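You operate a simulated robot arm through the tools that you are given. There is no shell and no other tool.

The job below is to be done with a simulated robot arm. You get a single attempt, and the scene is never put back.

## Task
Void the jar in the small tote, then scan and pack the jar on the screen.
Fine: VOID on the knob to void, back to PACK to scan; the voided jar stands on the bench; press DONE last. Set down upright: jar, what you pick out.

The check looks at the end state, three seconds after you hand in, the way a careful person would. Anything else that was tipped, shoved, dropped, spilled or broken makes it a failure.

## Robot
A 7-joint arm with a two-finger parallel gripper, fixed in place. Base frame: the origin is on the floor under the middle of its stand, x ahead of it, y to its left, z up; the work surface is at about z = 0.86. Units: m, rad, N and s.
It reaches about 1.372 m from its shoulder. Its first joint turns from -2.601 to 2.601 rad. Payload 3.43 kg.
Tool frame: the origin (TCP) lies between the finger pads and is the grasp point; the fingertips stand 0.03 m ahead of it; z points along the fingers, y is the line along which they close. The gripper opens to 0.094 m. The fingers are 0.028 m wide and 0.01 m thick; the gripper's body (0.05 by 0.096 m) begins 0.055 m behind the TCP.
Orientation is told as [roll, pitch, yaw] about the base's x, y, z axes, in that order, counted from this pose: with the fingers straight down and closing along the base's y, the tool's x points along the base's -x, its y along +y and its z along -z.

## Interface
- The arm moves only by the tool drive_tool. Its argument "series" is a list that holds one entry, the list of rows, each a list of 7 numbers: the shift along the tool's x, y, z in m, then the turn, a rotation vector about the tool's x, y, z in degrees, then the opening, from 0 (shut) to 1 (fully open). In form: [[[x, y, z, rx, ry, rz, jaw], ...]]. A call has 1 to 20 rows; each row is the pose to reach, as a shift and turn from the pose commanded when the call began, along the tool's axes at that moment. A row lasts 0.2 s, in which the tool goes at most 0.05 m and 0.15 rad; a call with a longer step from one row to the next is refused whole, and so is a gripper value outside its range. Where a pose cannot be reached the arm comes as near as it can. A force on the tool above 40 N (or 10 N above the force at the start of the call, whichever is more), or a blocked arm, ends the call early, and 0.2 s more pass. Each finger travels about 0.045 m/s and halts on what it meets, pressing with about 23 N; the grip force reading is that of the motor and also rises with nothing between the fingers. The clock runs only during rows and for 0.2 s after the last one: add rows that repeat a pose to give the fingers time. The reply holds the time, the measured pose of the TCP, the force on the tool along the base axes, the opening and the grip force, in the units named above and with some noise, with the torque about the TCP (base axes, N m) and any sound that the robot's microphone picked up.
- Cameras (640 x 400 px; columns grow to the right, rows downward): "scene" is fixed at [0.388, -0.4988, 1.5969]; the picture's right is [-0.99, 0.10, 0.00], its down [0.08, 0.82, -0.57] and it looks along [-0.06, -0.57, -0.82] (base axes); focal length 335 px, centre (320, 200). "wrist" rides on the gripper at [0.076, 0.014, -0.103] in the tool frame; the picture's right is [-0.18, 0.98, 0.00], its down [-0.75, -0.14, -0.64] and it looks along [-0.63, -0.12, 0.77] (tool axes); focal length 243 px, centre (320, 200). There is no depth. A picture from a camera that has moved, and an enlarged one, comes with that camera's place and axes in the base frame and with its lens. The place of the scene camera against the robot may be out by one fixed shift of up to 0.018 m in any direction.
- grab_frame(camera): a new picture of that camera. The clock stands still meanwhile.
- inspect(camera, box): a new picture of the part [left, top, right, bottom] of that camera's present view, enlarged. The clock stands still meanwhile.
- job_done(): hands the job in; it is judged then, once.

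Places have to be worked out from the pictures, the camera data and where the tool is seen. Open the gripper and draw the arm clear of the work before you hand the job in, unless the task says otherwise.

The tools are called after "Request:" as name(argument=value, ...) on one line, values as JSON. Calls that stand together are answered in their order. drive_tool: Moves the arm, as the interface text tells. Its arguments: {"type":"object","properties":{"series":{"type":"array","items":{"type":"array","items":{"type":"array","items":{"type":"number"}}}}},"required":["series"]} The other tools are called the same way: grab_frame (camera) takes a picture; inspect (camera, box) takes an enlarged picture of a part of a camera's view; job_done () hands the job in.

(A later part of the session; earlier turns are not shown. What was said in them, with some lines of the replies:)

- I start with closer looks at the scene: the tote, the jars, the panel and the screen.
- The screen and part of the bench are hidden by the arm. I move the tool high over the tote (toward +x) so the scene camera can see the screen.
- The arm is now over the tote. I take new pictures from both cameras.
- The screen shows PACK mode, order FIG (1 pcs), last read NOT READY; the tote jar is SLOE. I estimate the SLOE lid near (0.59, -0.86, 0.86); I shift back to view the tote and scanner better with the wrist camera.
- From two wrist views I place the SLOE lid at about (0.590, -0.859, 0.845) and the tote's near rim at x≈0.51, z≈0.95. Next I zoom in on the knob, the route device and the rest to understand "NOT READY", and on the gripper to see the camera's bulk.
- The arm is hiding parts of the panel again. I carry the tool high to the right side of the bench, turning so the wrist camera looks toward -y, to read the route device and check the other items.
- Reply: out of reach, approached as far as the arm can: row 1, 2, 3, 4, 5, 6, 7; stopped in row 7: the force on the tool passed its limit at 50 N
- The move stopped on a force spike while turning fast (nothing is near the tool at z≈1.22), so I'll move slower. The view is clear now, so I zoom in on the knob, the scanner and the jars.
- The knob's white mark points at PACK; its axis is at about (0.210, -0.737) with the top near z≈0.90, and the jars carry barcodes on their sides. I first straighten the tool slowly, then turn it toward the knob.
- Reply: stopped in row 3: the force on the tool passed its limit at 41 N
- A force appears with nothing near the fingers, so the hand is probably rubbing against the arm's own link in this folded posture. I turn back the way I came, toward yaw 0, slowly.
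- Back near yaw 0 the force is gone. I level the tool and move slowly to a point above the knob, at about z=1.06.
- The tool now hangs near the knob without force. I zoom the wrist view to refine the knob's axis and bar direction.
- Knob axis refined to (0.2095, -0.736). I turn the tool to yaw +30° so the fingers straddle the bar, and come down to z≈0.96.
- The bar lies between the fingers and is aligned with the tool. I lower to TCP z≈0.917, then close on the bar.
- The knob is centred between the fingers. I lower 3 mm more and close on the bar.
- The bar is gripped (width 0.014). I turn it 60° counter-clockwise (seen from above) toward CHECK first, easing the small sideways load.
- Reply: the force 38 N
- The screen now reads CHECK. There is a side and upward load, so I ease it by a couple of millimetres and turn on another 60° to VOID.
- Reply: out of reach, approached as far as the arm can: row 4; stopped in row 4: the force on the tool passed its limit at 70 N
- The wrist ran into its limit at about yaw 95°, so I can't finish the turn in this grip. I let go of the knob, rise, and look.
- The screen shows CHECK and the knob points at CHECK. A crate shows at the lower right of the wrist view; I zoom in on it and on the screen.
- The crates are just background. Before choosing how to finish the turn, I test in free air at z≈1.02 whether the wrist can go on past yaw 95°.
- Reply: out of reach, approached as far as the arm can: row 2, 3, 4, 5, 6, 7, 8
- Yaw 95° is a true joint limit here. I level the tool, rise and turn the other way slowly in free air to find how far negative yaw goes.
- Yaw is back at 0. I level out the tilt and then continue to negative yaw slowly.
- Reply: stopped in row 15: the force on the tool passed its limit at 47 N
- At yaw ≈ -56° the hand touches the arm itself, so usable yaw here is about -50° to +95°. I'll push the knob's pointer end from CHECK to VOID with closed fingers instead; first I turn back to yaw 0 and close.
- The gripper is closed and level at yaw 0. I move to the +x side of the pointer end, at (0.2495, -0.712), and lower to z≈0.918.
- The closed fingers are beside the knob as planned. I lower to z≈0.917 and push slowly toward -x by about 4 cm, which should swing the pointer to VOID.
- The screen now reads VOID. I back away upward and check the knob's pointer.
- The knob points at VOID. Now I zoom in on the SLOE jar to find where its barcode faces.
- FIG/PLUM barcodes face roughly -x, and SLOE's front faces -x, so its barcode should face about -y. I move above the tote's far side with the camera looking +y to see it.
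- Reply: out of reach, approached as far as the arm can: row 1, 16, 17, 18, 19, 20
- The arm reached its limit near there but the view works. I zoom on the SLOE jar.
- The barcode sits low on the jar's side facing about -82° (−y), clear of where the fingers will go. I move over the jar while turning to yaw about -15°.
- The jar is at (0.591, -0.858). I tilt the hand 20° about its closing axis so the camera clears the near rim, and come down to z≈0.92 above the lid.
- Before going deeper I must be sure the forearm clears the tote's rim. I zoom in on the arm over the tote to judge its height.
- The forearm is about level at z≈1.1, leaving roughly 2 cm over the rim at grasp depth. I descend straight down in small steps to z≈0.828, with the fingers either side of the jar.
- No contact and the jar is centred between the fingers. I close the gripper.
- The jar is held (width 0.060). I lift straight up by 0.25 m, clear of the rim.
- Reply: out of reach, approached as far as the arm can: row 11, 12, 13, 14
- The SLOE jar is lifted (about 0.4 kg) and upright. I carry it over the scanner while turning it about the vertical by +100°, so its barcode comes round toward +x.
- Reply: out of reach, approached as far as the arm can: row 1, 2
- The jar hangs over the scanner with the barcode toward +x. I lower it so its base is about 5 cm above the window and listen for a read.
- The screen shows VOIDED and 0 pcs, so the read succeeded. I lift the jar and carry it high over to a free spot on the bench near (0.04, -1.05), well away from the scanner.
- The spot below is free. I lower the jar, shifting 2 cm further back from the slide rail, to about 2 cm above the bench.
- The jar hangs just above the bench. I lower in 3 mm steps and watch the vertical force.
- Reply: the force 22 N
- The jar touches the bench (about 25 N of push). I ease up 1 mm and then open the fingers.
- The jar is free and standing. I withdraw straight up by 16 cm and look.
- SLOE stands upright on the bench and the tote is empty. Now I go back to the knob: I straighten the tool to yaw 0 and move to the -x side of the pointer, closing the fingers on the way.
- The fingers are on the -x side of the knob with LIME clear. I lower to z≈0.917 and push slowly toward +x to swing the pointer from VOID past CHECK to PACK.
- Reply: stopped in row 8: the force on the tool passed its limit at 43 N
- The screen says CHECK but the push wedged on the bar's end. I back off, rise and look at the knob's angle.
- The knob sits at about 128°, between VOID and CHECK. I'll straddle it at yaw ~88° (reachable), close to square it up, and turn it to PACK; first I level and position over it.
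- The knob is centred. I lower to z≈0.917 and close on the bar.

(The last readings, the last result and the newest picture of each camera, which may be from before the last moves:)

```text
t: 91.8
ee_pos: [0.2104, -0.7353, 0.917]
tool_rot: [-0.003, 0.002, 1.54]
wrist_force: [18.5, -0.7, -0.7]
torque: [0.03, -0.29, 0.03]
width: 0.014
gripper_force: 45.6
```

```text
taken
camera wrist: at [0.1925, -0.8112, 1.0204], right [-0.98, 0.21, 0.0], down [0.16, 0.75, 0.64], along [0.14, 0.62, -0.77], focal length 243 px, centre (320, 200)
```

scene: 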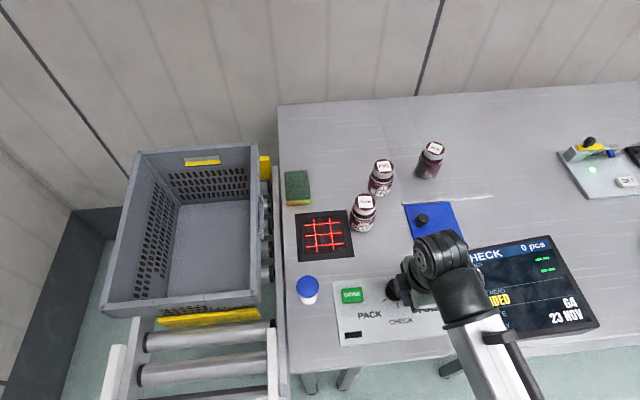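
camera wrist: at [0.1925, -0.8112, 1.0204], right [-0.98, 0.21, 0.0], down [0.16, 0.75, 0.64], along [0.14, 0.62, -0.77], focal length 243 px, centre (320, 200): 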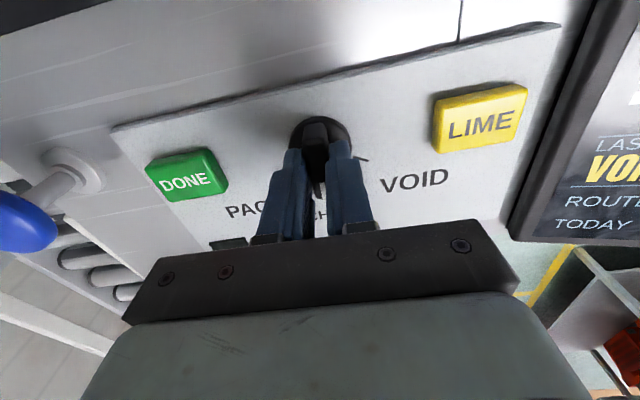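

The bar has squared up to the fingers. I ease the side load and turn back 58° (clockwise from above) to PACK.

Request:
drive_tool(series=[[[0, -0.0012, 0, 0, 0, 0, 0], [0, -0.0012, 0, 0, 0, 4, 0], [0, -0.0012, 0, 0, 0, 8, 0], [0, -0.0012, 0, 0, 0, 12, 0], [0, -0.0012, 0, 0, 0, 16, 0], [0, -0.0012, 0, 0, 0, 20, 0], [0, -0.0012, 0, 0, 0, 24, 0], [0, -0.0012, 0, 0, 0, 28, 0], [0, -0.0012, 0, 0, 0, 32, 0], [0, -0.0012, 0, 0, 0, 36, 0], [0, -0.0012, 0, 0, 0, 40, 0], [0, -0.0012, 0, 0, 0, 44, 0], [0, -0.0012, 0, 0, 0, 48, 0], [0, -0.0012, 0, 0, 0, 52, 0], [0, -0.0012, 0, 0, 0, 56, 0], [0, -0.0012, 0, 0, 0, 58, 0], [0, -0.0012, 0, 0, 0, 58, 0]]])

Request:
grab_frame(camera="scene")

Request:
inspect(camera="scene", box=[440, 230, 620, 350])

```text
t: 95.3
ee_pos: [0.21, -0.7355, 0.9176]
tool_rot: [0.0, 0.002, 0.524]
wrist_force: [-5.0, -1.9, -12.1]
torque: [-0.5, 1.2, -0.02]
width: 0.0136
gripper_force: 45.0
```

```text
taken
```

scene: 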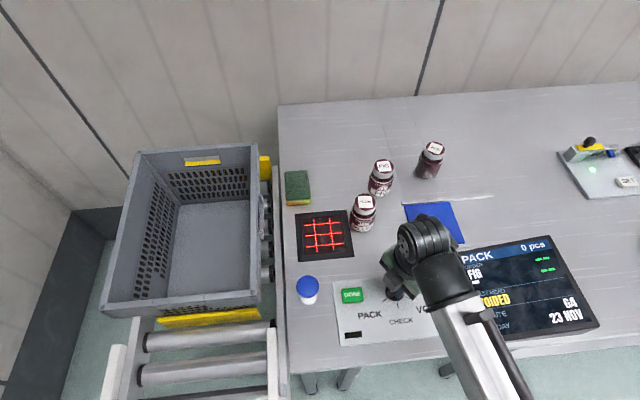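

```text
3.33 times, centred on (530, 290) of scene
camera zoom: at [0.388, -0.4988, 1.5969], right [-0.99, 0.1, 0.0], down [0.08, 0.82, -0.57], along [-0.06, -0.57, -0.82], focal length 1116 px, centre (-380, -100)
```

zoom: 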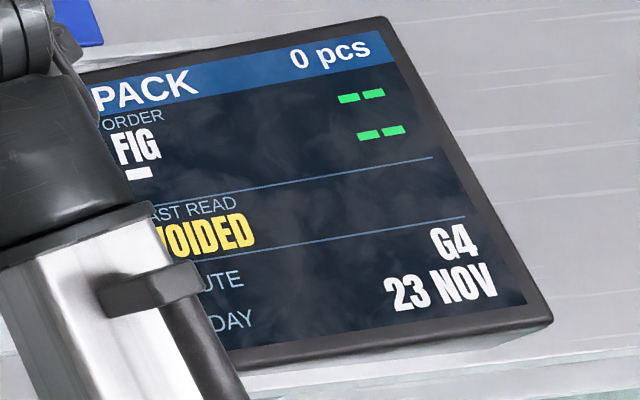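

The screen reads PACK, 0 pcs. I release the knob and rise.

Request:
drive_tool(series=[[[0, 0, 0, 0, 0, 0, 0.3], [0, 0, 0, 0, 0, 0, 0.6], [0, 0, 0, 0, 0, 0, 0.7], [0, 0, 0, 0, 0, 0, 0.8], [0, 0, -0.02, 0, 0, 0, 0.85], [0, 0, -0.05, 0, 0, 0, 0.9], [0, 0, -0.09, 0, 0, 0, 0.9], [0, 0, -0.13, 0, 0, 0, 0.9], [0, 0, -0.16, 0, 0, 0, 0.9], [0, 0, -0.16, 0, 0, 0, 0.9]]])

Request:
inspect(camera="scene", box=[340, 260, 600, 350])

Request:
grab_frame(camera="wrist")

```text
t: 97.5
ee_pos: [0.2106, -0.7317, 1.0797]
tool_rot: [-0.002, 0.004, 0.526]
wrist_force: [-0.8, -0.6, -0.2]
torque: [-0.05, 0.02, -0.02]
width: 0.0849
gripper_force: 0.1
```

```text
2.46 times, centred on (470, 305) of scene
camera zoom: at [0.388, -0.4988, 1.5969], right [-0.99, 0.1, 0.0], down [0.08, 0.82, -0.57], along [-0.06, -0.57, -0.82], focal length 824 px, centre (-49, -58)
```

zoom: 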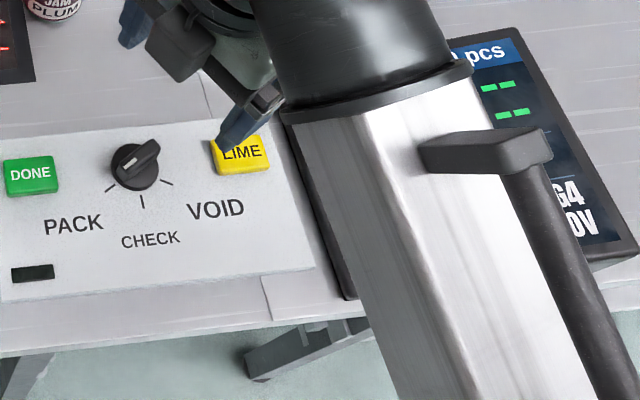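

```text
taken
camera wrist: at [0.1372, -0.7579, 1.1826], right [-0.33, 0.94, 0.0], down [0.72, 0.26, 0.64], along [0.6, 0.21, -0.77], focal length 243 px, centre (320, 200)
```

wrist: 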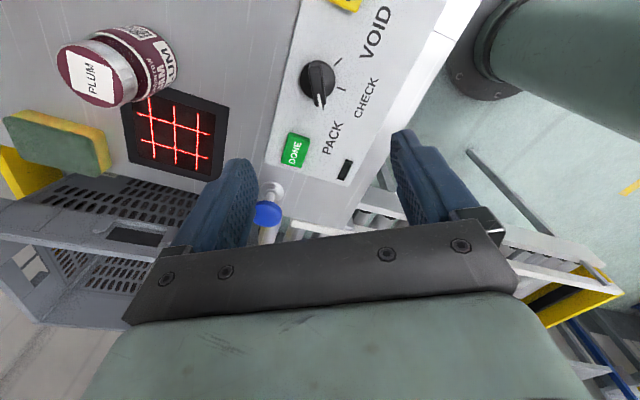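

The knob points to PACK. I move above the FIG jar at about (0.190, -1.036), turning back to yaw 0 so the fingers go on its ±y sides.

Request:
drive_tool(series=[[[0.0122, -0.0181, 0, 0, 0, 2, 0.9], [0.0244, -0.0361, 0, 0, 0, 4, 0.9], [0.0366, -0.0542, 0, 0, 0, 7, 0.9], [0.0487, -0.0723, 0, 0, 0, 9, 0.9], [0.0609, -0.0903, 0, 0, 0, 11, 0.9], [0.0731, -0.1084, 0, 0, 0, 13, 0.9], [0.0853, -0.1265, 0, 0, 0, 15, 0.9], [0.0975, -0.1445, 0, 0, 0, 17, 0.9], [0.1097, -0.1626, 0, 0, 0, 19, 0.9], [0.1219, -0.1806, 0, 0, 0, 22, 0.9], [0.134, -0.1987, 0, 0, 0, 24, 0.9], [0.1462, -0.2168, 0, 0, 0, 26, 0.9], [0.1584, -0.2348, 0, 0, 0, 28, 0.9], [0.1706, -0.2529, 0, 0, 0, 30, 0.9], [0.1706, -0.2529, 0, 0, 0, 30, 0.9]]])

Request:
grab_frame(camera="wrist")

Request:
grab_frame(camera="scene")

```text
t: 100.8
ee_pos: [0.1908, -1.0376, 1.078]
tool_rot: [-0.004, 0.001, 0.003]
wrist_force: [0.2, 0.8, -0.2]
torque: [0.0, 0.02, 0.01]
width: 0.0846
gripper_force: 0.1
```

```text
taken
camera wrist: at [0.1136, -1.0236, 1.1814], right [0.18, 0.98, 0.0], down [0.75, -0.14, 0.64], along [0.63, -0.12, -0.77], focal length 243 px, centre (320, 200)
```

wrist: 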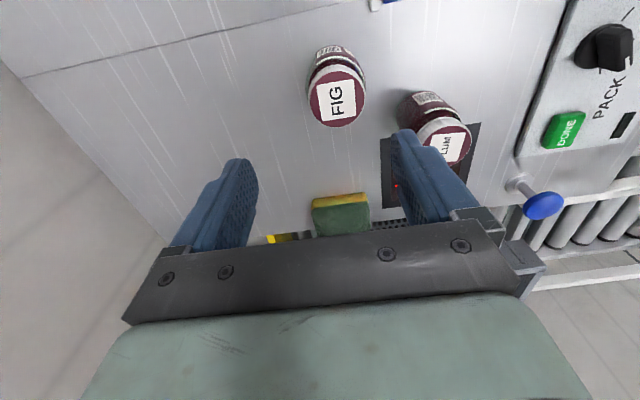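

```text
taken
```

scene: 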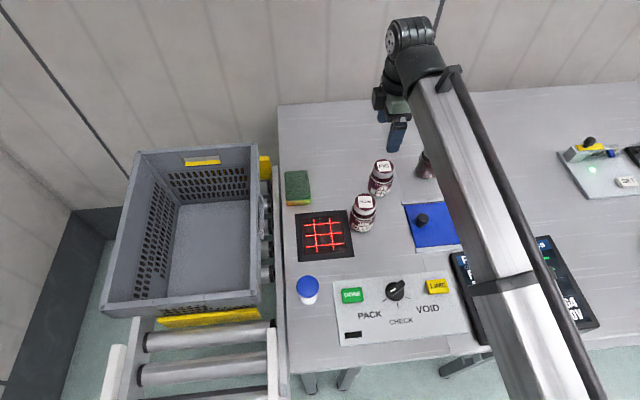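

The FIG lid appears near (0.188, -1.022), so I zoom in to refine before descending.

Request:
inspect(camera="wrist", box=[280, 30, 400, 140])

```text
3.64 times, centred on (340, 85) of wrist
camera zoom: at [0.1136, -1.0236, 1.1814], right [0.18, 0.98, 0.0], down [0.75, -0.14, 0.64], along [0.63, -0.12, -0.77], focal length 882 px, centre (247, 618)
```

zoom: 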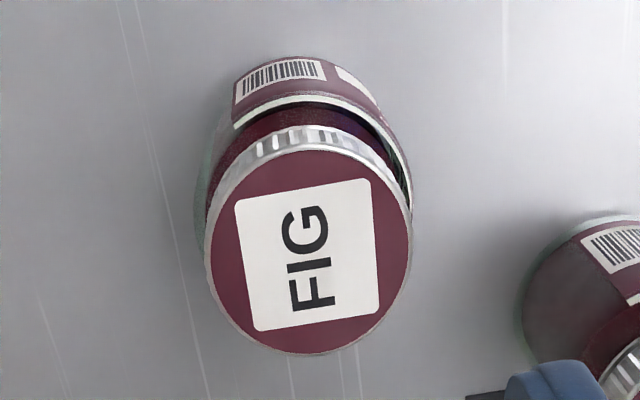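

The lid centre works out to (0.186, -1.022). I shift over it and lower to z≈1.01, still above the lid, for a final check.

Request:
drive_tool(series=[[[0.002, 0.008, 0.01, 0, 0, 0, 0.9], [0.0045, 0.0154, 0.025, 0, 0, 0, 0.9], [0.0045, 0.0154, 0.045, 0, 0, 0, 0.9], [0.0045, 0.0154, 0.065, 0, 0, 0, 0.9], [0.0045, 0.0154, 0.065, 0, 0, 0, 0.9]]])

Request:
grab_frame(camera="wrist")

Request:
inspect(camera="scene", box=[340, 110, 460, 240])

```text
t: 102.0
ee_pos: [0.1851, -1.0233, 1.0148]
tool_rot: [-0.004, -0.001, 0.002]
wrist_force: [0.3, 0.6, 0.2]
torque: [0.03, -0.01, 0.01]
width: 0.0848
gripper_force: 0.0
```

```text
taken
camera wrist: at [0.1085, -1.0086, 1.1177], right [0.18, 0.98, 0.0], down [0.75, -0.14, 0.64], along [0.63, -0.12, -0.77], focal length 243 px, centre (320, 200)
```

wrist: 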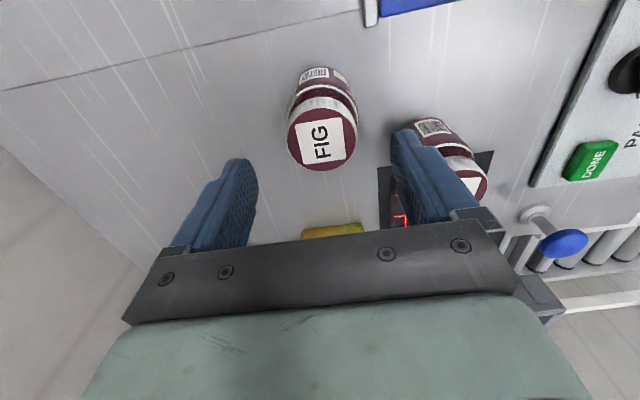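

```text
3.08 times, centred on (400, 175) of scene
camera zoom: at [0.388, -0.4988, 1.5969], right [-0.99, 0.1, 0.0], down [0.08, 0.82, -0.57], along [-0.06, -0.57, -0.82], focal length 1030 px, centre (74, 277)
```

zoom: 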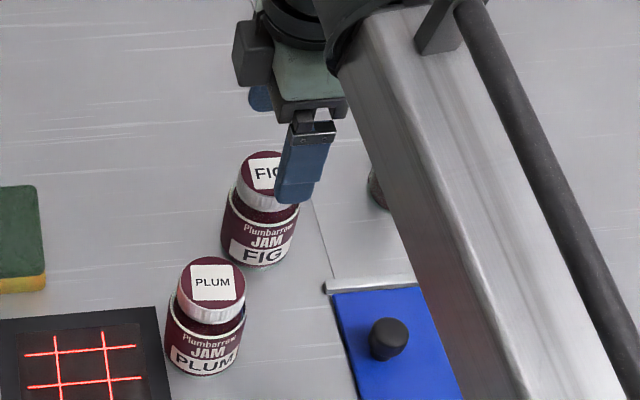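

FIG is centred at (0.188, -1.0225) and PLUM is clear of the fingers. I lower to z≈0.933 and then close.

Request:
drive_tool(series=[[[-0.0025, 0.0008, 0.015, 0, 0, 0, 0.9], [-0.0025, 0.0008, 0.03, 0, 0, 0, 0.9], [-0.0025, 0.0008, 0.045, 0, 0, 0, 0.9], [-0.0025, 0.0008, 0.06, 0, 0, 0, 0.9], [-0.0025, 0.0008, 0.075, 0, 0, 0, 0.9], [-0.0025, 0.0008, 0.082, 0, 0, 0, 0.9], [-0.0025, 0.0008, 0.082, 0, 0, 0, 0.9]]])

Request:
grab_frame(camera="wrist")

```text
t: 103.5
ee_pos: [0.1869, -1.0213, 0.9312]
tool_rot: [-0.003, 0.0, 0.004]
wrist_force: [0.0, 0.2, -0.4]
torque: [0.02, -0.01, 0.03]
width: 0.0848
gripper_force: 0.0
```

```text
taken
camera wrist: at [0.109, -1.0081, 1.0343], right [0.18, 0.98, 0.0], down [0.75, -0.14, 0.64], along [0.63, -0.12, -0.77], focal length 243 px, centre (320, 200)
```

wrist: 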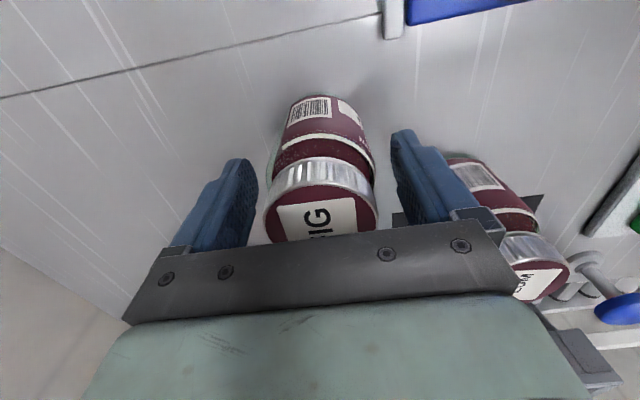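

The jar is between the fingers with clearance on both sides and the barcode uncovered. I close the grip.

Request:
drive_tool(series=[[[0, 0, 0, 0, 0, 0, 0.75], [0, 0, 0, 0, 0, 0, 0.6], [0, 0, 0, 0, 0, 0, 0.4], [0, 0, 0, 0, 0, 0, 0.2], [0, 0, 0, 0, 0, 0, 0.2], [0, 0, 0, 0, 0, 0, 0.2]]])

```text
t: 105.0
ee_pos: [0.1857, -1.0209, 0.9308]
tool_rot: [-0.003, -0.002, 0.004]
wrist_force: [0.4, 0.5, 0.0]
torque: [0.13, 0.01, 0.01]
width: 0.0595
gripper_force: 22.9
```

FIG is held (width 0.0595). I lift it 15 cm and carry it over to the scanner at about (0.35, -0.895), passing well above PLUM.

Request:
drive_tool(series=[[[0, 0, -0.01, 0, 0, 0, 0.2], [0, 0, -0.025, 0, 0, 0, 0.2], [0, 0, -0.045, 0, 0, 0, 0.2], [0, 0, -0.07, 0, 0, 0, 0.2], [0, 0, -0.095, 0, 0, 0, 0.2], [0, 0, -0.12, 0, 0, 0, 0.2], [0, 0, -0.15, 0, 0, 0, 0.2], [-0.018, 0.014, -0.15, 0, 0, 0, 0.2], [-0.036, 0.028, -0.15, 0, 0, 0, 0.2], [-0.055, 0.042, -0.15, 0, 0, 0, 0.2], [-0.073, 0.056, -0.15, 0, 0, 0, 0.2], [-0.091, 0.07, -0.15, 0, 0, 0, 0.2], [-0.109, 0.084, -0.15, 0, 0, 0, 0.2], [-0.128, 0.098, -0.15, 0, 0, 0, 0.2], [-0.146, 0.112, -0.15, 0, 0, 0, 0.2], [-0.164, 0.126, -0.15, 0, 0, 0, 0.2], [-0.164, 0.126, -0.15, 0, 0, 0, 0.2]]])

Request:
grab_frame(camera="wrist")

Request:
grab_frame(camera="scene")

```text
t: 108.5
ee_pos: [0.3521, -0.8967, 1.0782]
tool_rot: [-0.002, 0.0, 0.004]
wrist_force: [0.0, -0.4, -3.9]
torque: [0.0, -0.02, 0.02]
width: 0.0593
gripper_force: 22.3
```

```text
taken
camera wrist: at [0.2759, -0.8832, 1.1816], right [0.18, 0.98, 0.0], down [0.75, -0.14, 0.64], along [0.63, -0.12, -0.77], focal length 243 px, centre (320, 200)
```

wrist: 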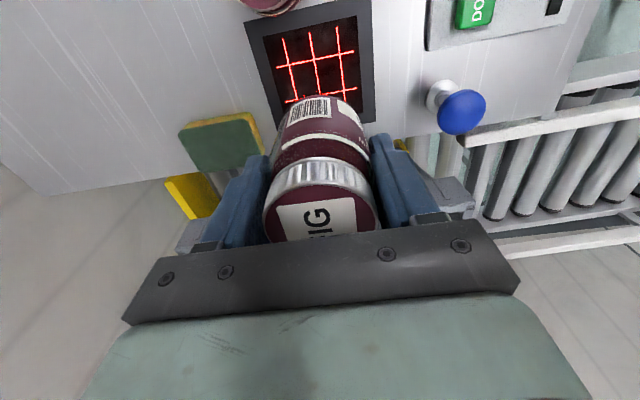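

```text
taken
```

scene: 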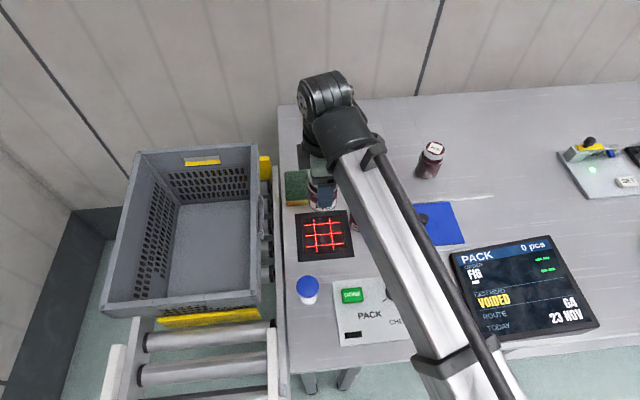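

FIG hangs over the scanner. I lower it to z≈0.985, as with SLOE, and hold it briefly for the read.

Request:
drive_tool(series=[[[0, 0, 0.015, 0, 0, 0, 0.2], [0, 0, 0.03, 0, 0, 0, 0.2], [0, 0, 0.045, 0, 0, 0, 0.2], [0, 0, 0.06, 0, 0, 0, 0.2], [0, 0, 0.075, 0, 0, 0, 0.2], [0, 0, 0.09, 0, 0, 0, 0.2], [0, 0, 0.09, 0, 0, 0, 0.2], [0, 0, 0.09, 0, 0, 0, 0.2]]])

Request:
inspect(camera="scene", box=[440, 230, 620, 350])

Request:
grab_frame(camera="scene")

```text
t: 110.3
ee_pos: [0.3514, -0.8976, 0.9903]
tool_rot: [-0.004, 0.0, 0.004]
wrist_force: [0.2, -0.4, -3.6]
torque: [0.0, 0.0, 0.01]
width: 0.0595
gripper_force: 23.7
```

```text
3.33 times, centred on (530, 290) of scene
camera zoom: at [0.388, -0.4988, 1.5969], right [-0.99, 0.1, 0.0], down [0.08, 0.82, -0.57], along [-0.06, -0.57, -0.82], focal length 1116 px, centre (-380, -100)
```

zoom: 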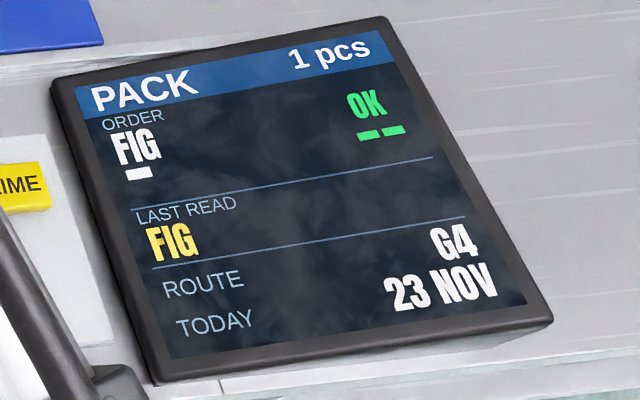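

```text
taken
```

scene: 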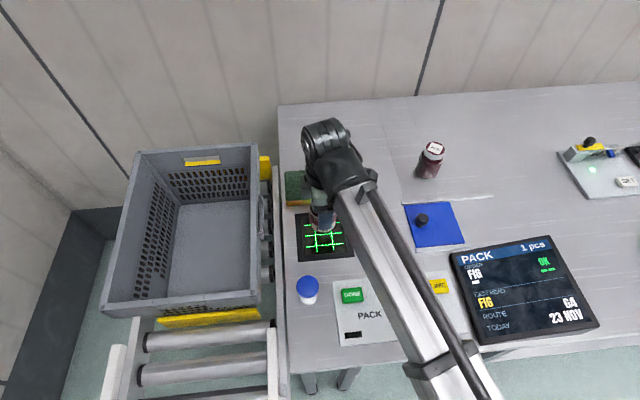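

The read is good: FIG, OK, 1 pcs. I lift the jar and carry it over the tote to about (0.635, -0.88).

Request:
drive_tool(series=[[[0, 0, -0.015, 0, 0, 0, 0.2], [0, 0, -0.035, 0, 0, 0, 0.2], [0, 0, -0.055, 0, 0, 0, 0.2], [0, 0, -0.075, 0, 0, 0, 0.2], [0, 0, -0.095, 0, 0, 0, 0.2], [0, 0, -0.105, 0, 0, 0, 0.2], [-0.02, 0.001, -0.105, 0, 0, 0, 0.2], [-0.044, 0.003, -0.105, 0, 0, 0, 0.2], [-0.068, 0.004, -0.105, 0, 0, 0, 0.2], [-0.092, 0.006, -0.105, 0, 0, 0, 0.2], [-0.116, 0.007, -0.105, 0, 0, 0, 0.2], [-0.14, 0.009, -0.105, 0, 0, 0, 0.2], [-0.164, 0.01, -0.105, 0, 0, 0, 0.2], [-0.188, 0.012, -0.105, 0, 0, 0, 0.2], [-0.212, 0.013, -0.105, 0, 0, 0, 0.2], [-0.236, 0.015, -0.105, 0, 0, 0, 0.2], [-0.26, 0.016, -0.105, 0, 0, 0, 0.2], [-0.2836, 0.0176, -0.105, 0, 0, 0, 0.2], [-0.2836, 0.0176, -0.105, 0, 0, 0, 0.2]]])

Request:
grab_frame(camera="wrist")

Request:
grab_frame(camera="scene")

```text
t: 114.3
ee_pos: [0.637, -0.8775, 1.095]
tool_rot: [-0.002, 0.0, 0.004]
wrist_force: [-0.3, 0.0, -4.2]
torque: [0.0, 0.03, 0.01]
width: 0.0591
gripper_force: 23.3
```

```text
taken
camera wrist: at [0.5604, -0.8647, 1.1977], right [0.18, 0.98, 0.0], down [0.75, -0.14, 0.64], along [0.63, -0.12, -0.77], focal length 243 px, centre (320, 200)
```

wrist: 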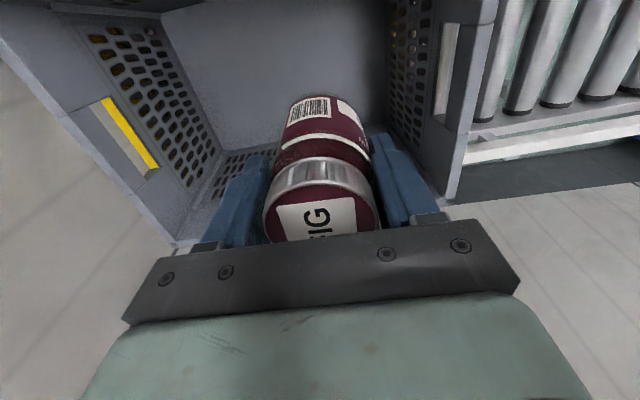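

```text
taken
```

scene: 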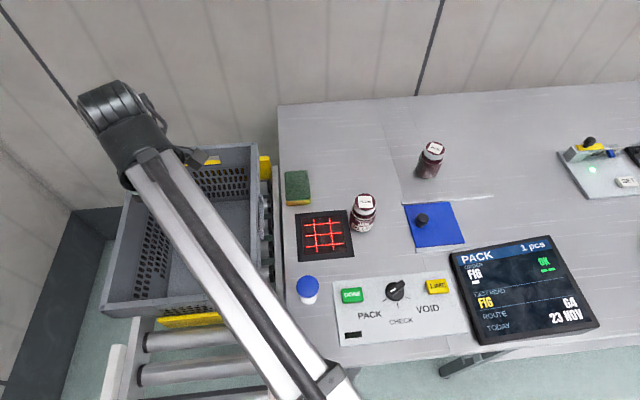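

The jar is over the tote interior. I descend to z≈0.90 first, with the jar base still about 8 cm off the floor, and check the clearances.

Request:
drive_tool(series=[[[0, 0, 0.02, 0, 0, 0, 0.2], [0, 0, 0.04, 0, 0, 0, 0.2], [0, 0, 0.06, 0, 0, 0, 0.2], [0, 0, 0.08, 0, 0, 0, 0.2], [0, 0, 0.1, 0, 0, 0, 0.2], [0, 0, 0.12, 0, 0, 0, 0.2], [0, 0, 0.14, 0, 0, 0, 0.2], [0, 0, 0.16, 0, 0, 0, 0.2], [0, 0, 0.18, 0, 0, 0, 0.2], [0, 0, 0.195, 0, 0, 0, 0.2], [0, 0, 0.195, 0, 0, 0, 0.2]]])

Request:
grab_frame(camera="wrist")

Request:
inspect(camera="scene", box=[90, 130, 350, 370])

```text
t: 116.8
ee_pos: [0.6357, -0.8767, 0.8989]
tool_rot: [-0.004, 0.001, 0.004]
wrist_force: [0.0, 0.0, -3.2]
torque: [-0.04, -0.03, 0.02]
width: 0.0589
gripper_force: 23.5
```

```text
taken
camera wrist: at [0.5589, -0.8636, 1.002], right [0.18, 0.98, 0.0], down [0.75, -0.14, 0.64], along [0.63, -0.12, -0.77], focal length 243 px, centre (320, 200)
```

wrist: 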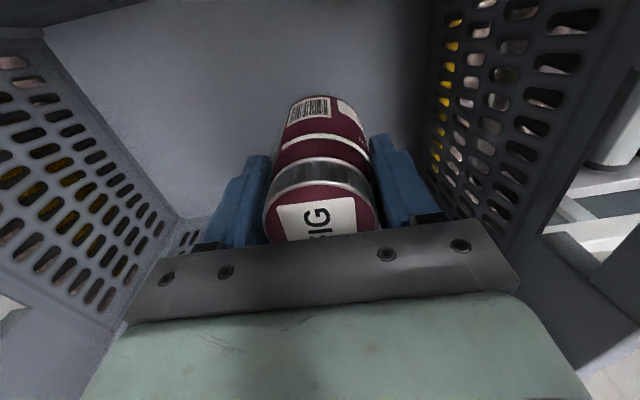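

```text
1.67 times, centred on (220, 250) of scene
camera zoom: at [0.388, -0.4988, 1.5969], right [-0.99, 0.1, 0.0], down [0.08, 0.82, -0.57], along [-0.06, -0.57, -0.82], focal length 558 px, centre (487, 117)
```

zoom: 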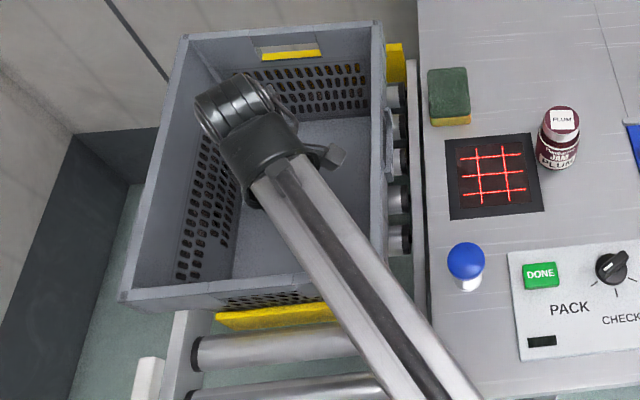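

No contact, and there is room on all sides. I lower to about 1 cm above the expected contact, then in small steps.

Request:
drive_tool(series=[[[0, 0, 0.015, 0, 0, 0, 0.2], [0, 0, 0.03, 0, 0, 0, 0.2], [0, 0, 0.045, 0, 0, 0, 0.2], [0, 0, 0.057, 0, 0, 0, 0.2], [0, 0, 0.064, 0, 0, 0, 0.2], [0, 0, 0.067, 0, 0, 0, 0.2], [0, 0, 0.067, 0, 0, 0, 0.2]]])

```text
t: 118.3
ee_pos: [0.6352, -0.8777, 0.8324]
tool_rot: [-0.004, -0.001, 0.003]
wrist_force: [0.3, 0.2, -3.0]
torque: [0.0, -0.01, 0.03]
width: 0.059
gripper_force: 23.1
```

Not touching yet at z=0.832. I go on in 2 mm steps, watching the force.

Request:
drive_tool(series=[[[0, 0, 0.002, 0, 0, 0, 0.2], [0, 0, 0.004, 0, 0, 0, 0.2], [0, 0, 0.006, 0, 0, 0, 0.2], [0, 0, 0.008, 0, 0, 0, 0.2]]])

```text
t: 119.3
ee_pos: [0.6352, -0.8776, 0.8243]
tool_rot: [-0.003, -0.001, 0.005]
wrist_force: [0.0, -0.2, -3.9]
torque: [-0.01, 0.0, -0.03]
width: 0.0591
gripper_force: 23.0
```

Still free at z=0.824. I continue down in 1.5 mm steps.

Request:
drive_tool(series=[[[0, 0, 0.0015, 0, 0, 0, 0.2], [0, 0, 0.003, 0, 0, 0, 0.2], [0, 0, 0.0045, 0, 0, 0, 0.2], [0, 0, 0.006, 0, 0, 0, 0.2]]])

```text
t: 120.3
ee_pos: [0.6343, -0.8789, 0.8196]
tool_rot: [-0.004, 0.0, 0.004]
wrist_force: [0.2, -0.7, 1.6]
torque: [-0.16, 0.03, -0.01]
width: 0.0593
gripper_force: 22.7
```

The force rose from -3.9 to +1.6 N: the jar stands on the tote floor. I open the fingers.

Request:
drive_tool(series=[[[0, 0, 0, 0, 0, 0, 0.65], [0, 0, 0, 0, 0, 0, 0.7], [0, 0, 0, 0, 0, 0, 0.8], [0, 0, 0, 0, 0, 0, 0.9], [0, 0, 0, 0, 0, 0, 0.9], [0, 0, 0, 0, 0, 0, 0.9]]])

Request:
grab_frame(camera="wrist")

```text
t: 121.8
ee_pos: [0.6364, -0.8781, 0.8196]
tool_rot: [-0.005, -0.001, 0.004]
wrist_force: [0.4, -0.6, 0.4]
torque: [-0.04, 0.06, -0.02]
width: 0.0847
gripper_force: 0.0
```

```text
taken
camera wrist: at [0.5586, -0.8643, 0.9226], right [0.18, 0.98, 0.0], down [0.75, -0.14, 0.64], along [0.63, -0.12, -0.77], focal length 243 px, centre (320, 200)
```

wrist: 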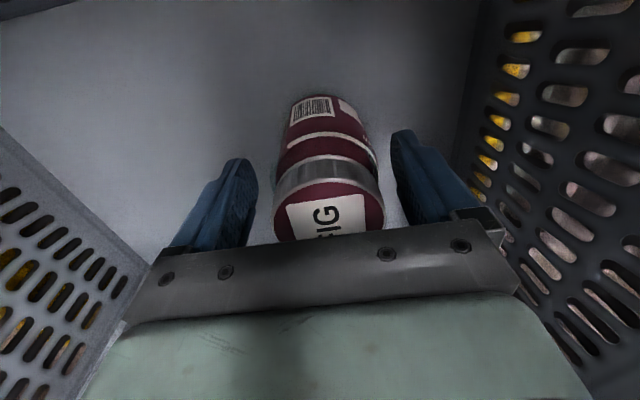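

FIG is released and upright in the tote. I withdraw straight up to z≈1.10.

Request:
drive_tool(series=[[[0, 0, -0.01, 0, 0, 0, 0.9], [0, 0, -0.025, 0, 0, 0, 0.9], [0, 0, -0.045, 0, 0, 0, 0.9], [0, 0, -0.07, 0, 0, 0, 0.9], [0, 0, -0.1, 0, 0, 0, 0.9], [0, 0, -0.13, 0, 0, 0, 0.9], [0, 0, -0.16, 0, 0, 0, 0.9], [0, 0, -0.19, 0, 0, 0, 0.9], [0, 0, -0.22, 0, 0, 0, 0.9], [0, 0, -0.25, 0, 0, 0, 0.9], [0, 0, -0.28, 0, 0, 0, 0.9], [0, 0, -0.28, 0, 0, 0, 0.9]]])

Request:
grab_frame(camera="wrist")

Request:
grab_frame(camera="scene")

```text
t: 124.3
ee_pos: [0.6364, -0.8766, 1.0975]
tool_rot: [-0.004, -0.001, 0.004]
wrist_force: [0.7, -0.1, 0.2]
torque: [0.03, -0.02, 0.01]
width: 0.0841
gripper_force: 0.1
```

```text
taken
camera wrist: at [0.5588, -0.8637, 1.201], right [0.18, 0.98, 0.0], down [0.75, -0.14, 0.64], along [0.63, -0.12, -0.77], focal length 243 px, centre (320, 200)
```

wrist: 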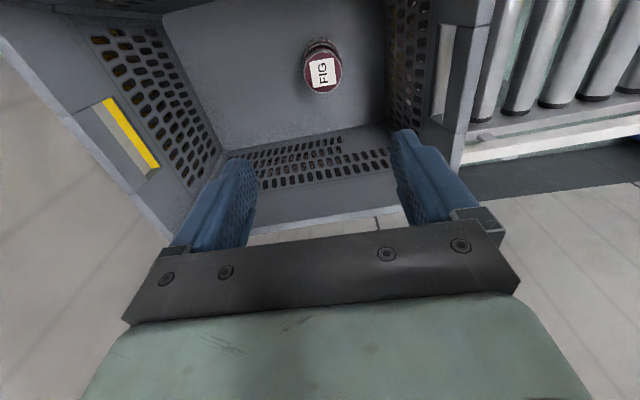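

```text
taken
```

scene: 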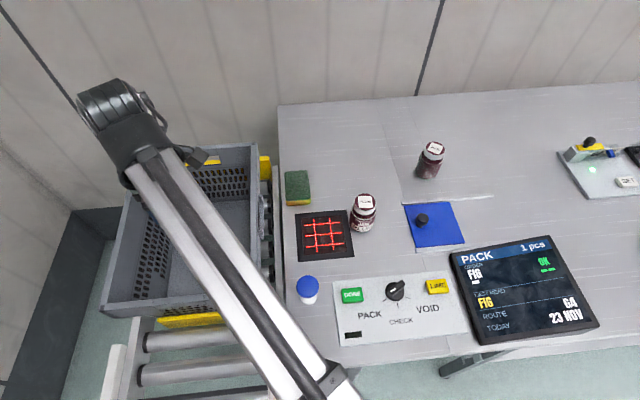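

FIG stands upright in the tote and the screen shows OK. I move with closed fingers to above the DONE button at about (0.299, -0.736).

Request:
drive_tool(series=[[[0.022, 0.0092, 0, 0, 0, 0, 0.8], [0.045, 0.0188, 0, 0, 0, 0, 0.6], [0.0675, 0.0282, 0, 0, 0, 0, 0.5], [0.09, 0.0376, 0, 0, 0, 0, 0.4], [0.1125, 0.047, 0, 0, 0, 0, 0.3], [0.135, 0.0564, 0, 0, 0, 0, 0.2], [0.1575, 0.0658, 0, 0, 0, 0, 0.1], [0.18, 0.0752, 0, 0, 0, 0, 0], [0.2025, 0.0846, 0, 0, 0, 0, 0], [0.225, 0.094, 0, 0, 0, 0, 0], [0.2475, 0.1034, 0, 0, 0, 0, 0], [0.27, 0.1128, 0, 0, 0, 0, 0], [0.2925, 0.1222, 0, 0, 0, 0, 0], [0.315, 0.1316, 0.02, 0, 0, 0, 0], [0.337, 0.1406, 0.04, 0, 0, 0, 0], [0.337, 0.1406, 0.06, 0, 0, 0, 0], [0.337, 0.1406, 0.08, 0, 0, 0, 0], [0.337, 0.1406, 0.08, 0, 0, 0, 0]]])

Request:
grab_frame(camera="wrist")

Request:
grab_frame(camera="scene")

```text
t: 128.2
ee_pos: [0.2964, -0.7389, 1.0173]
tool_rot: [-0.004, -0.001, 0.004]
wrist_force: [-0.4, 1.0, 0.4]
torque: [-0.01, -0.01, 0.03]
width: 0.0
gripper_force: 22.8
```

```text
taken
camera wrist: at [0.2204, -0.7258, 1.1205], right [0.18, 0.98, 0.0], down [0.75, -0.14, 0.64], along [0.63, -0.12, -0.77], focal length 243 px, centre (320, 200)
```

wrist: 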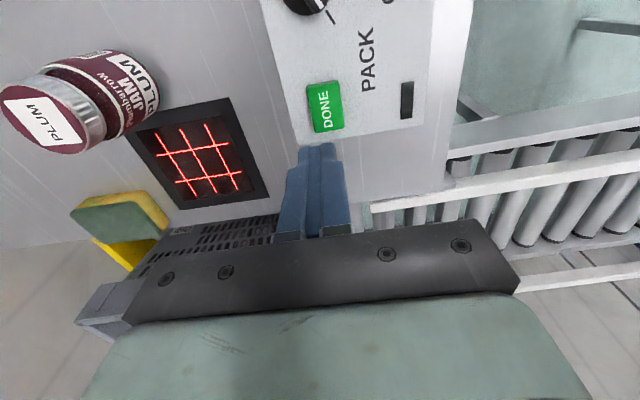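

```text
taken
```

scene: 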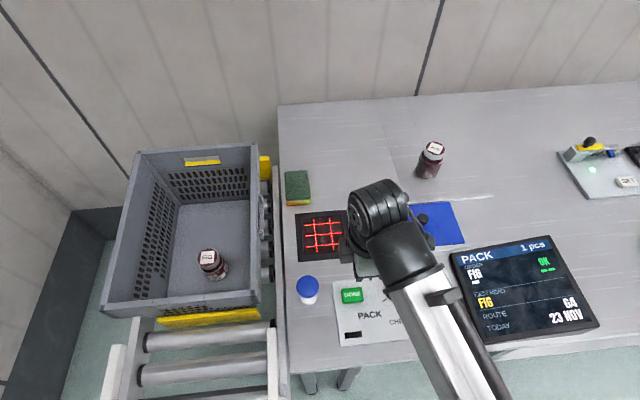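

DONE is centred at about (0.302, -0.7365). I align over it and lower to just above the button.

Request:
drive_tool(series=[[[-0.003, 0.001, 0.015, 0, 0, 0, 0], [-0.0056, 0.0024, 0.03, 0, 0, 0, 0], [-0.0056, 0.0024, 0.05, 0, 0, 0, 0], [-0.0056, 0.0024, 0.07, 0, 0, 0, 0], [-0.0056, 0.0024, 0.085, 0, 0, 0, 0], [-0.0056, 0.0024, 0.085, 0, 0, 0, 0]]])

Request:
grab_frame(camera="wrist")

Request:
inspect(camera="scene", box=[290, 220, 450, 350])

```text
t: 129.6
ee_pos: [0.3044, -0.7362, 0.9339]
tool_rot: [-0.005, -0.001, 0.003]
wrist_force: [0.6, 0.1, 0.1]
torque: [0.04, 0.0, 0.01]
width: 0.0
gripper_force: 22.8
```

```text
taken
camera wrist: at [0.2267, -0.723, 1.0369], right [0.18, 0.98, 0.0], down [0.75, -0.14, 0.64], along [0.63, -0.12, -0.77], focal length 243 px, centre (320, 200)
```

wrist: 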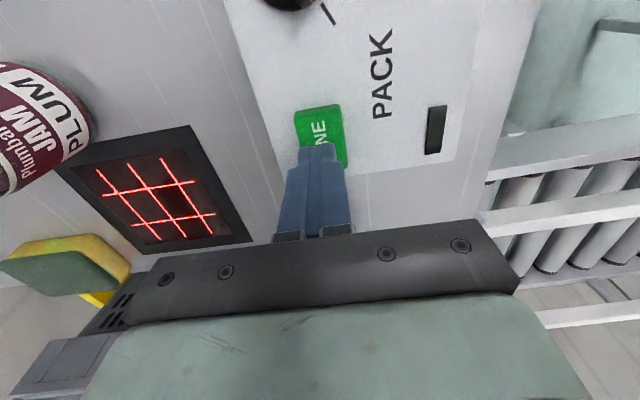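

```text
3.08 times, centred on (370, 285) of scene
camera zoom: at [0.388, -0.4988, 1.5969], right [-0.99, 0.1, 0.0], down [0.08, 0.82, -0.57], along [-0.06, -0.57, -0.82], focal length 1030 px, centre (166, -62)
```

zoom: 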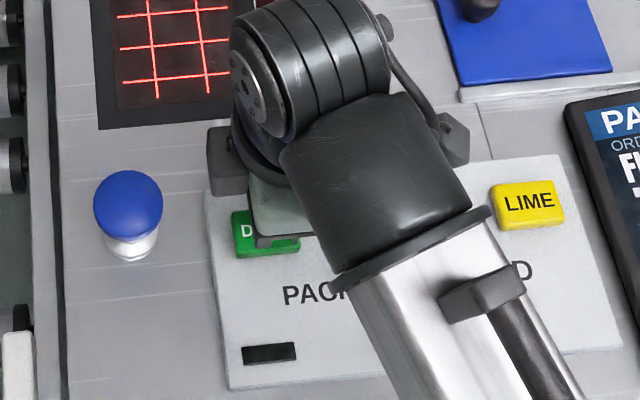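

The fingertips are right above DONE. I press down in 2 mm steps, watching the force.

Request:
drive_tool(series=[[[0, 0, 0.003, 0, 0, 0, 0], [0, 0, 0.006, 0, 0, 0, 0], [0, 0, 0.009, 0, 0, 0, 0], [0, 0, 0.011, 0, 0, 0, 0], [0, 0, 0.013, 0, 0, 0, 0], [0, 0, 0.015, 0, 0, 0, 0]]])

Request:
inspect(camera="scene", box=[440, 230, 620, 350])

```text
t: 130.9
ee_pos: [0.3033, -0.7353, 0.9191]
tool_rot: [-0.004, 0.001, 0.004]
wrist_force: [0.3, -0.8, 0.0]
torque: [-0.01, 0.0, 0.04]
width: 0.0
gripper_force: 23.2
```

```text
3.33 times, centred on (530, 290) of scene
camera zoom: at [0.388, -0.4988, 1.5969], right [-0.99, 0.1, 0.0], down [0.08, 0.82, -0.57], along [-0.06, -0.57, -0.82], focal length 1116 px, centre (-380, -100)
```

zoom: 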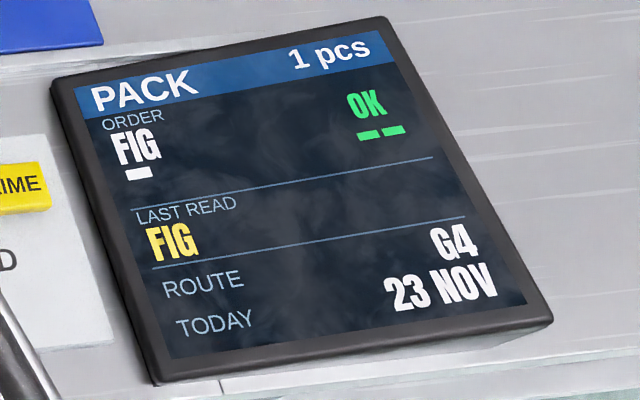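

No contact yet at z=0.919. I continue down in 1.5 mm steps.

Request:
drive_tool(series=[[[0, 0, 0.0015, 0, 0, 0, 0], [0, 0, 0.003, 0, 0, 0, 0], [0, 0, 0.0045, 0, 0, 0, 0], [0, 0, 0.006, 0, 0, 0, 0], [0, 0, 0.0075, 0, 0, 0, 0], [0, 0, 0.009, 0, 0, 0, 0]]])

Request:
inspect(camera="scene", box=[440, 230, 620, 350])

```text
t: 132.3
ee_pos: [0.3042, -0.7366, 0.911]
tool_rot: [-0.004, -0.001, 0.004]
wrist_force: [0.7, 1.0, 0.7]
torque: [0.03, -0.02, 0.03]
width: 0.0002
gripper_force: 22.8
```

```text
3.33 times, centred on (530, 290) of scene
camera zoom: at [0.388, -0.4988, 1.5969], right [-0.99, 0.1, 0.0], down [0.08, 0.82, -0.57], along [-0.06, -0.57, -0.82], focal length 1116 px, centre (-380, -100)
```

zoom: 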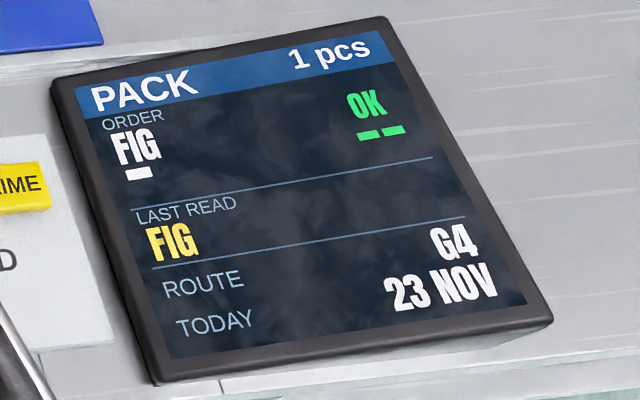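

Fingertips are at z≈0.881 without contact. I check the alignment before going lower.

Request:
grab_frame(camera="wrist")

Request:
inspect(camera="wrist", box=[240, 80, 400, 200])

```text
taken
camera wrist: at [0.2267, -0.7234, 1.0144], right [0.18, 0.98, 0.0], down [0.75, -0.14, 0.64], along [0.63, -0.12, -0.77], focal length 243 px, centre (320, 200)
```

wrist: 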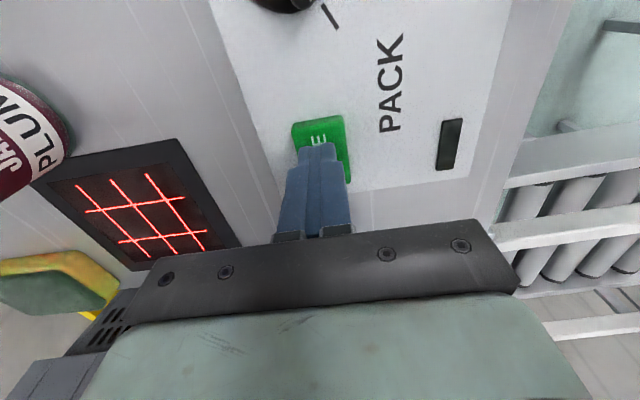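

```text
3.33 times, centred on (320, 140) of wrist
camera zoom: at [0.2267, -0.7234, 1.0144], right [0.18, 0.98, 0.0], down [0.75, -0.14, 0.64], along [0.63, -0.12, -0.77], focal length 809 px, centre (320, 400)
```

zoom: 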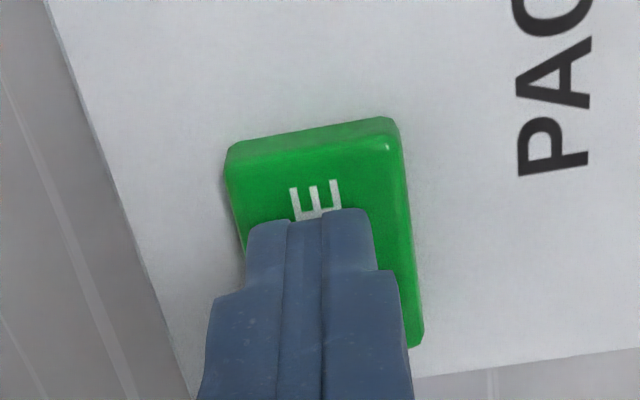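

The fingertips are well within the button's face. I keep pressing down in 1.5 mm steps.

Request:
drive_tool(series=[[[0, 0, 0.0015, 0, 0, 0, 0], [0, 0, 0.003, 0, 0, 0, 0], [0, 0, 0.0045, 0, 0, 0, 0], [0, 0, 0.006, 0, 0, 0, 0]]])

Request:
inspect(camera="scene", box=[440, 230, 620, 350])

```text
t: 133.3
ee_pos: [0.3035, -0.7358, 0.9057]
tool_rot: [-0.005, -0.002, 0.004]
wrist_force: [1.1, -2.6, 19.2]
torque: [-0.1, -0.02, -0.13]
width: 0.0
gripper_force: 23.6
heard: click
```

```text
3.33 times, centred on (530, 290) of scene
camera zoom: at [0.388, -0.4988, 1.5969], right [-0.99, 0.1, 0.0], down [0.08, 0.82, -0.57], along [-0.06, -0.57, -0.82], focal length 1116 px, centre (-380, -100)
```

zoom: 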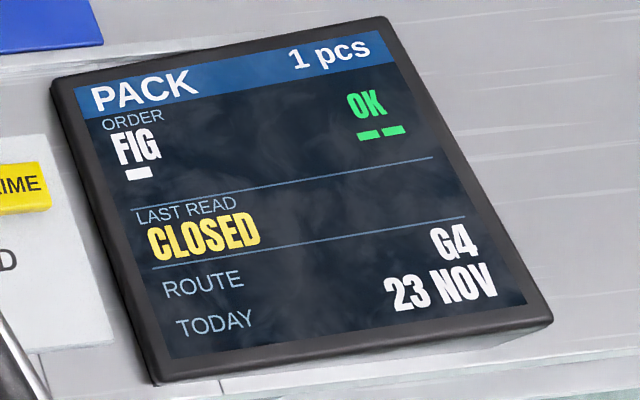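

A click was heard and the screen shows CLOSED. I lift off the button, rise clear and open the gripper.

Request:
drive_tool(series=[[[0, 0, -0.004, 0, 0, 0, 0], [0, 0, -0.015, 0, 0, 0, 0], [0, 0, -0.04, 0, 0, 0, 0], [0, 0, -0.07, 0, 0, 0, 0], [0, 0, -0.1, 0, 0, 0, 0.2], [0, 0, -0.14, 0, 0, 0, 0.4], [0, 0, -0.18, 0, 0, 0, 0.6], [0, 0, -0.22, 0, 0, 0, 0.8], [0, 0, -0.26, 0, 0, 0, 1], [0.02, 0, -0.28, 0, 0, 0, 1], [0.05, 0, -0.3, 0, 0, 0, 1], [0.08, 0.0, -0.3, 0, 0, 0, 1], [0.1, 0.0, -0.3, 0, 0, 0, 1], [0.1, 0.0, -0.3, 0, 0, 0, 1]]])

Request:
grab_frame(camera="scene")

Request:
grab_frame(camera="wrist")

```text
t: 136.3
ee_pos: [0.2046, -0.7455, 1.1857]
tool_rot: [-0.033, -0.005, 0.004]
wrist_force: [-0.9, -0.3, -0.3]
torque: [0.02, -0.01, -0.02]
width: 0.0938
gripper_force: 0.0
out of reach, approached as far as the arm can: row 10, 11, 12, 13, 14
```

```text
taken
```

scene: 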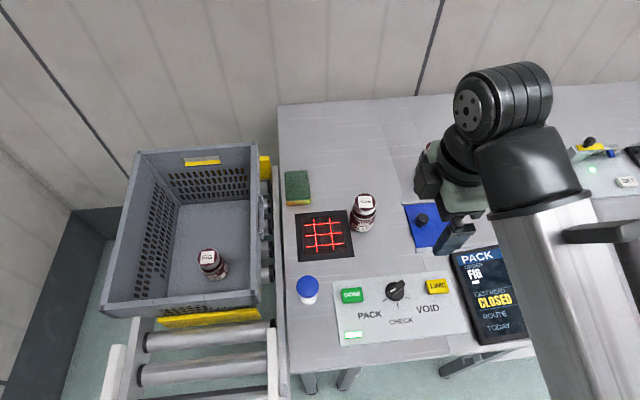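

```text
taken
camera wrist: at [0.1275, -0.7282, 1.2879], right [0.18, 0.98, -0.03], down [0.75, -0.12, 0.65], along [0.64, -0.14, -0.76], focal length 243 px, centre (320, 200)
```

wrist: 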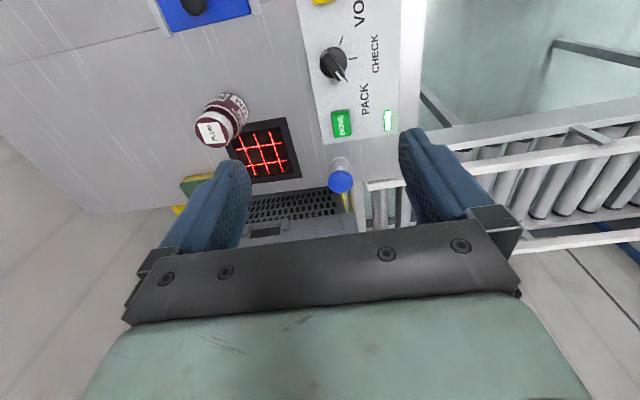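

The panel's lamp is lit green and the screen reads CLOSED. I move the arm aside to check that SLOE, PLUM and FIG are all standing.

Request:
drive_tool(series=[[[-0.02, -0.01, 0.02, -0.9, 0, 0, 1], [-0.05, -0.02, 0.03, -1.9, 0, 0, 1], [-0.08, -0.04, 0.03, -1.9, 0, 0, 1], [-0.11, -0.06, 0.03, -1.9, 0, 0, 1], [-0.14, -0.08, 0.03, -1.9, 0, 0, 1], [-0.17, -0.1, 0.03, -1.9, 0, 0, 1], [-0.2, -0.12, 0.03, -1.9, 0, 0, 1], [-0.22, -0.14, 0.03, -1.9, 0, 0, 1], [-0.22, -0.14, 0.03, -1.9, 0, 0, 1]]])

Request:
grab_frame(camera="scene")

Request:
inspect(camera="scene", box=[330, 120, 480, 250])

Request:
inspect(camera="scene", box=[160, 210, 270, 300])

```text
t: 138.3
ee_pos: [0.4265, -0.8871, 1.1504]
tool_rot: [0.03, -0.002, 0.005]
wrist_force: [0.0, 0.3, -0.4]
torque: [-0.01, 0.0, -0.02]
width: 0.0941
gripper_force: 0.1
```

```text
taken
```

scene: 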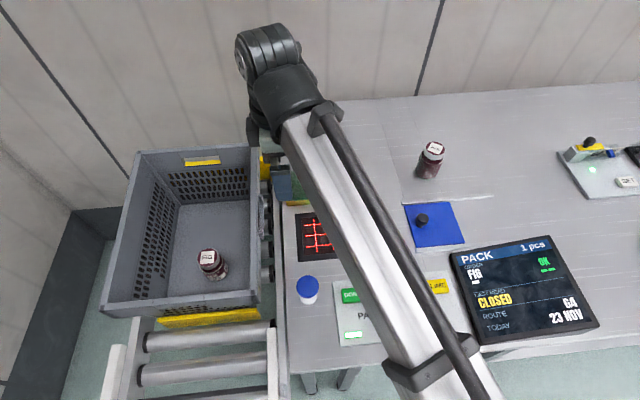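

```text
3.08 times, centred on (405, 185) of scene
camera zoom: at [0.388, -0.4988, 1.5969], right [-0.99, 0.1, 0.0], down [0.08, 0.82, -0.57], along [-0.06, -0.57, -0.82], focal length 1030 px, centre (58, 246)
```

zoom: 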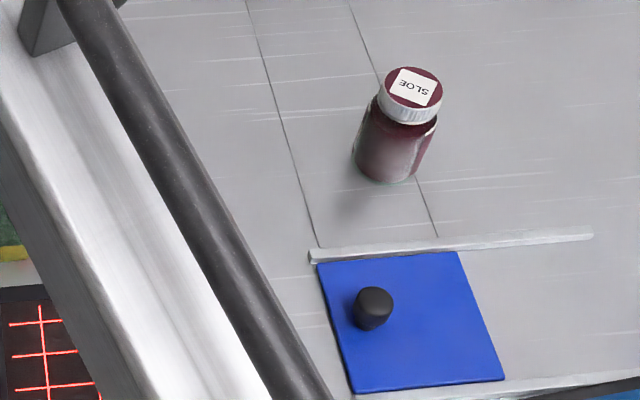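

```text
4.44 times, centred on (215, 255) of scene
camera zoom: at [0.388, -0.4988, 1.5969], right [-0.99, 0.1, 0.0], down [0.08, 0.82, -0.57], along [-0.06, -0.57, -0.82], focal length 1488 px, centre (787, -44)
```

zoom: 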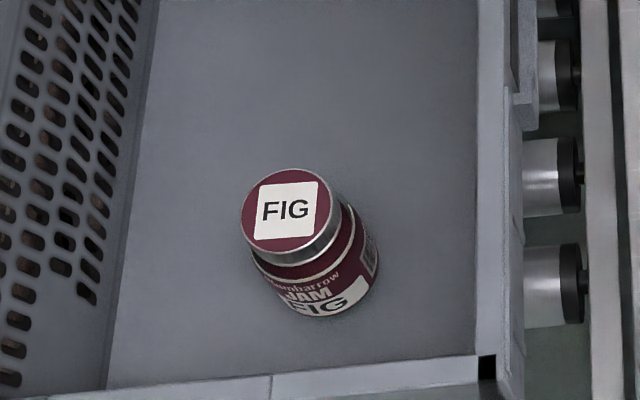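

SLOE stands upright on the bench and FIG stands upright in the tote. PLUM was untouched in the last clear view, the order is CLOSED, and the gripper is open and high clear of everything. I hand the job in.

Request:
job_done()

```text
The job is handed in.
```

The order is closed on the screen: SLOE is voided and FIG is scanned and packed.

- **Void:** With the knob on VOID, I took the SLOE jar out of the small tote and scanned it. The screen showed VOIDED and 0 pcs. It now stands upright on the bench, clear of the scanner.
- **Pack:** I turned the knob back to PACK and scanned the FIG jar, the one on the order. The screen showed FIG, OK and 1 pcs. It stands upright in the small tote.
- **Close:** I pressed DONE last. It clicked, the screen changed to CLOSED and the panel lamp lit green.

Nothing else was tipped or moved that I could see. PLUM was hidden by the arm in the very last picture, but it was standing in the one just before. The gripper is open and the arm is clear of the work. The job is handed in, and I have not seen the result of the check.
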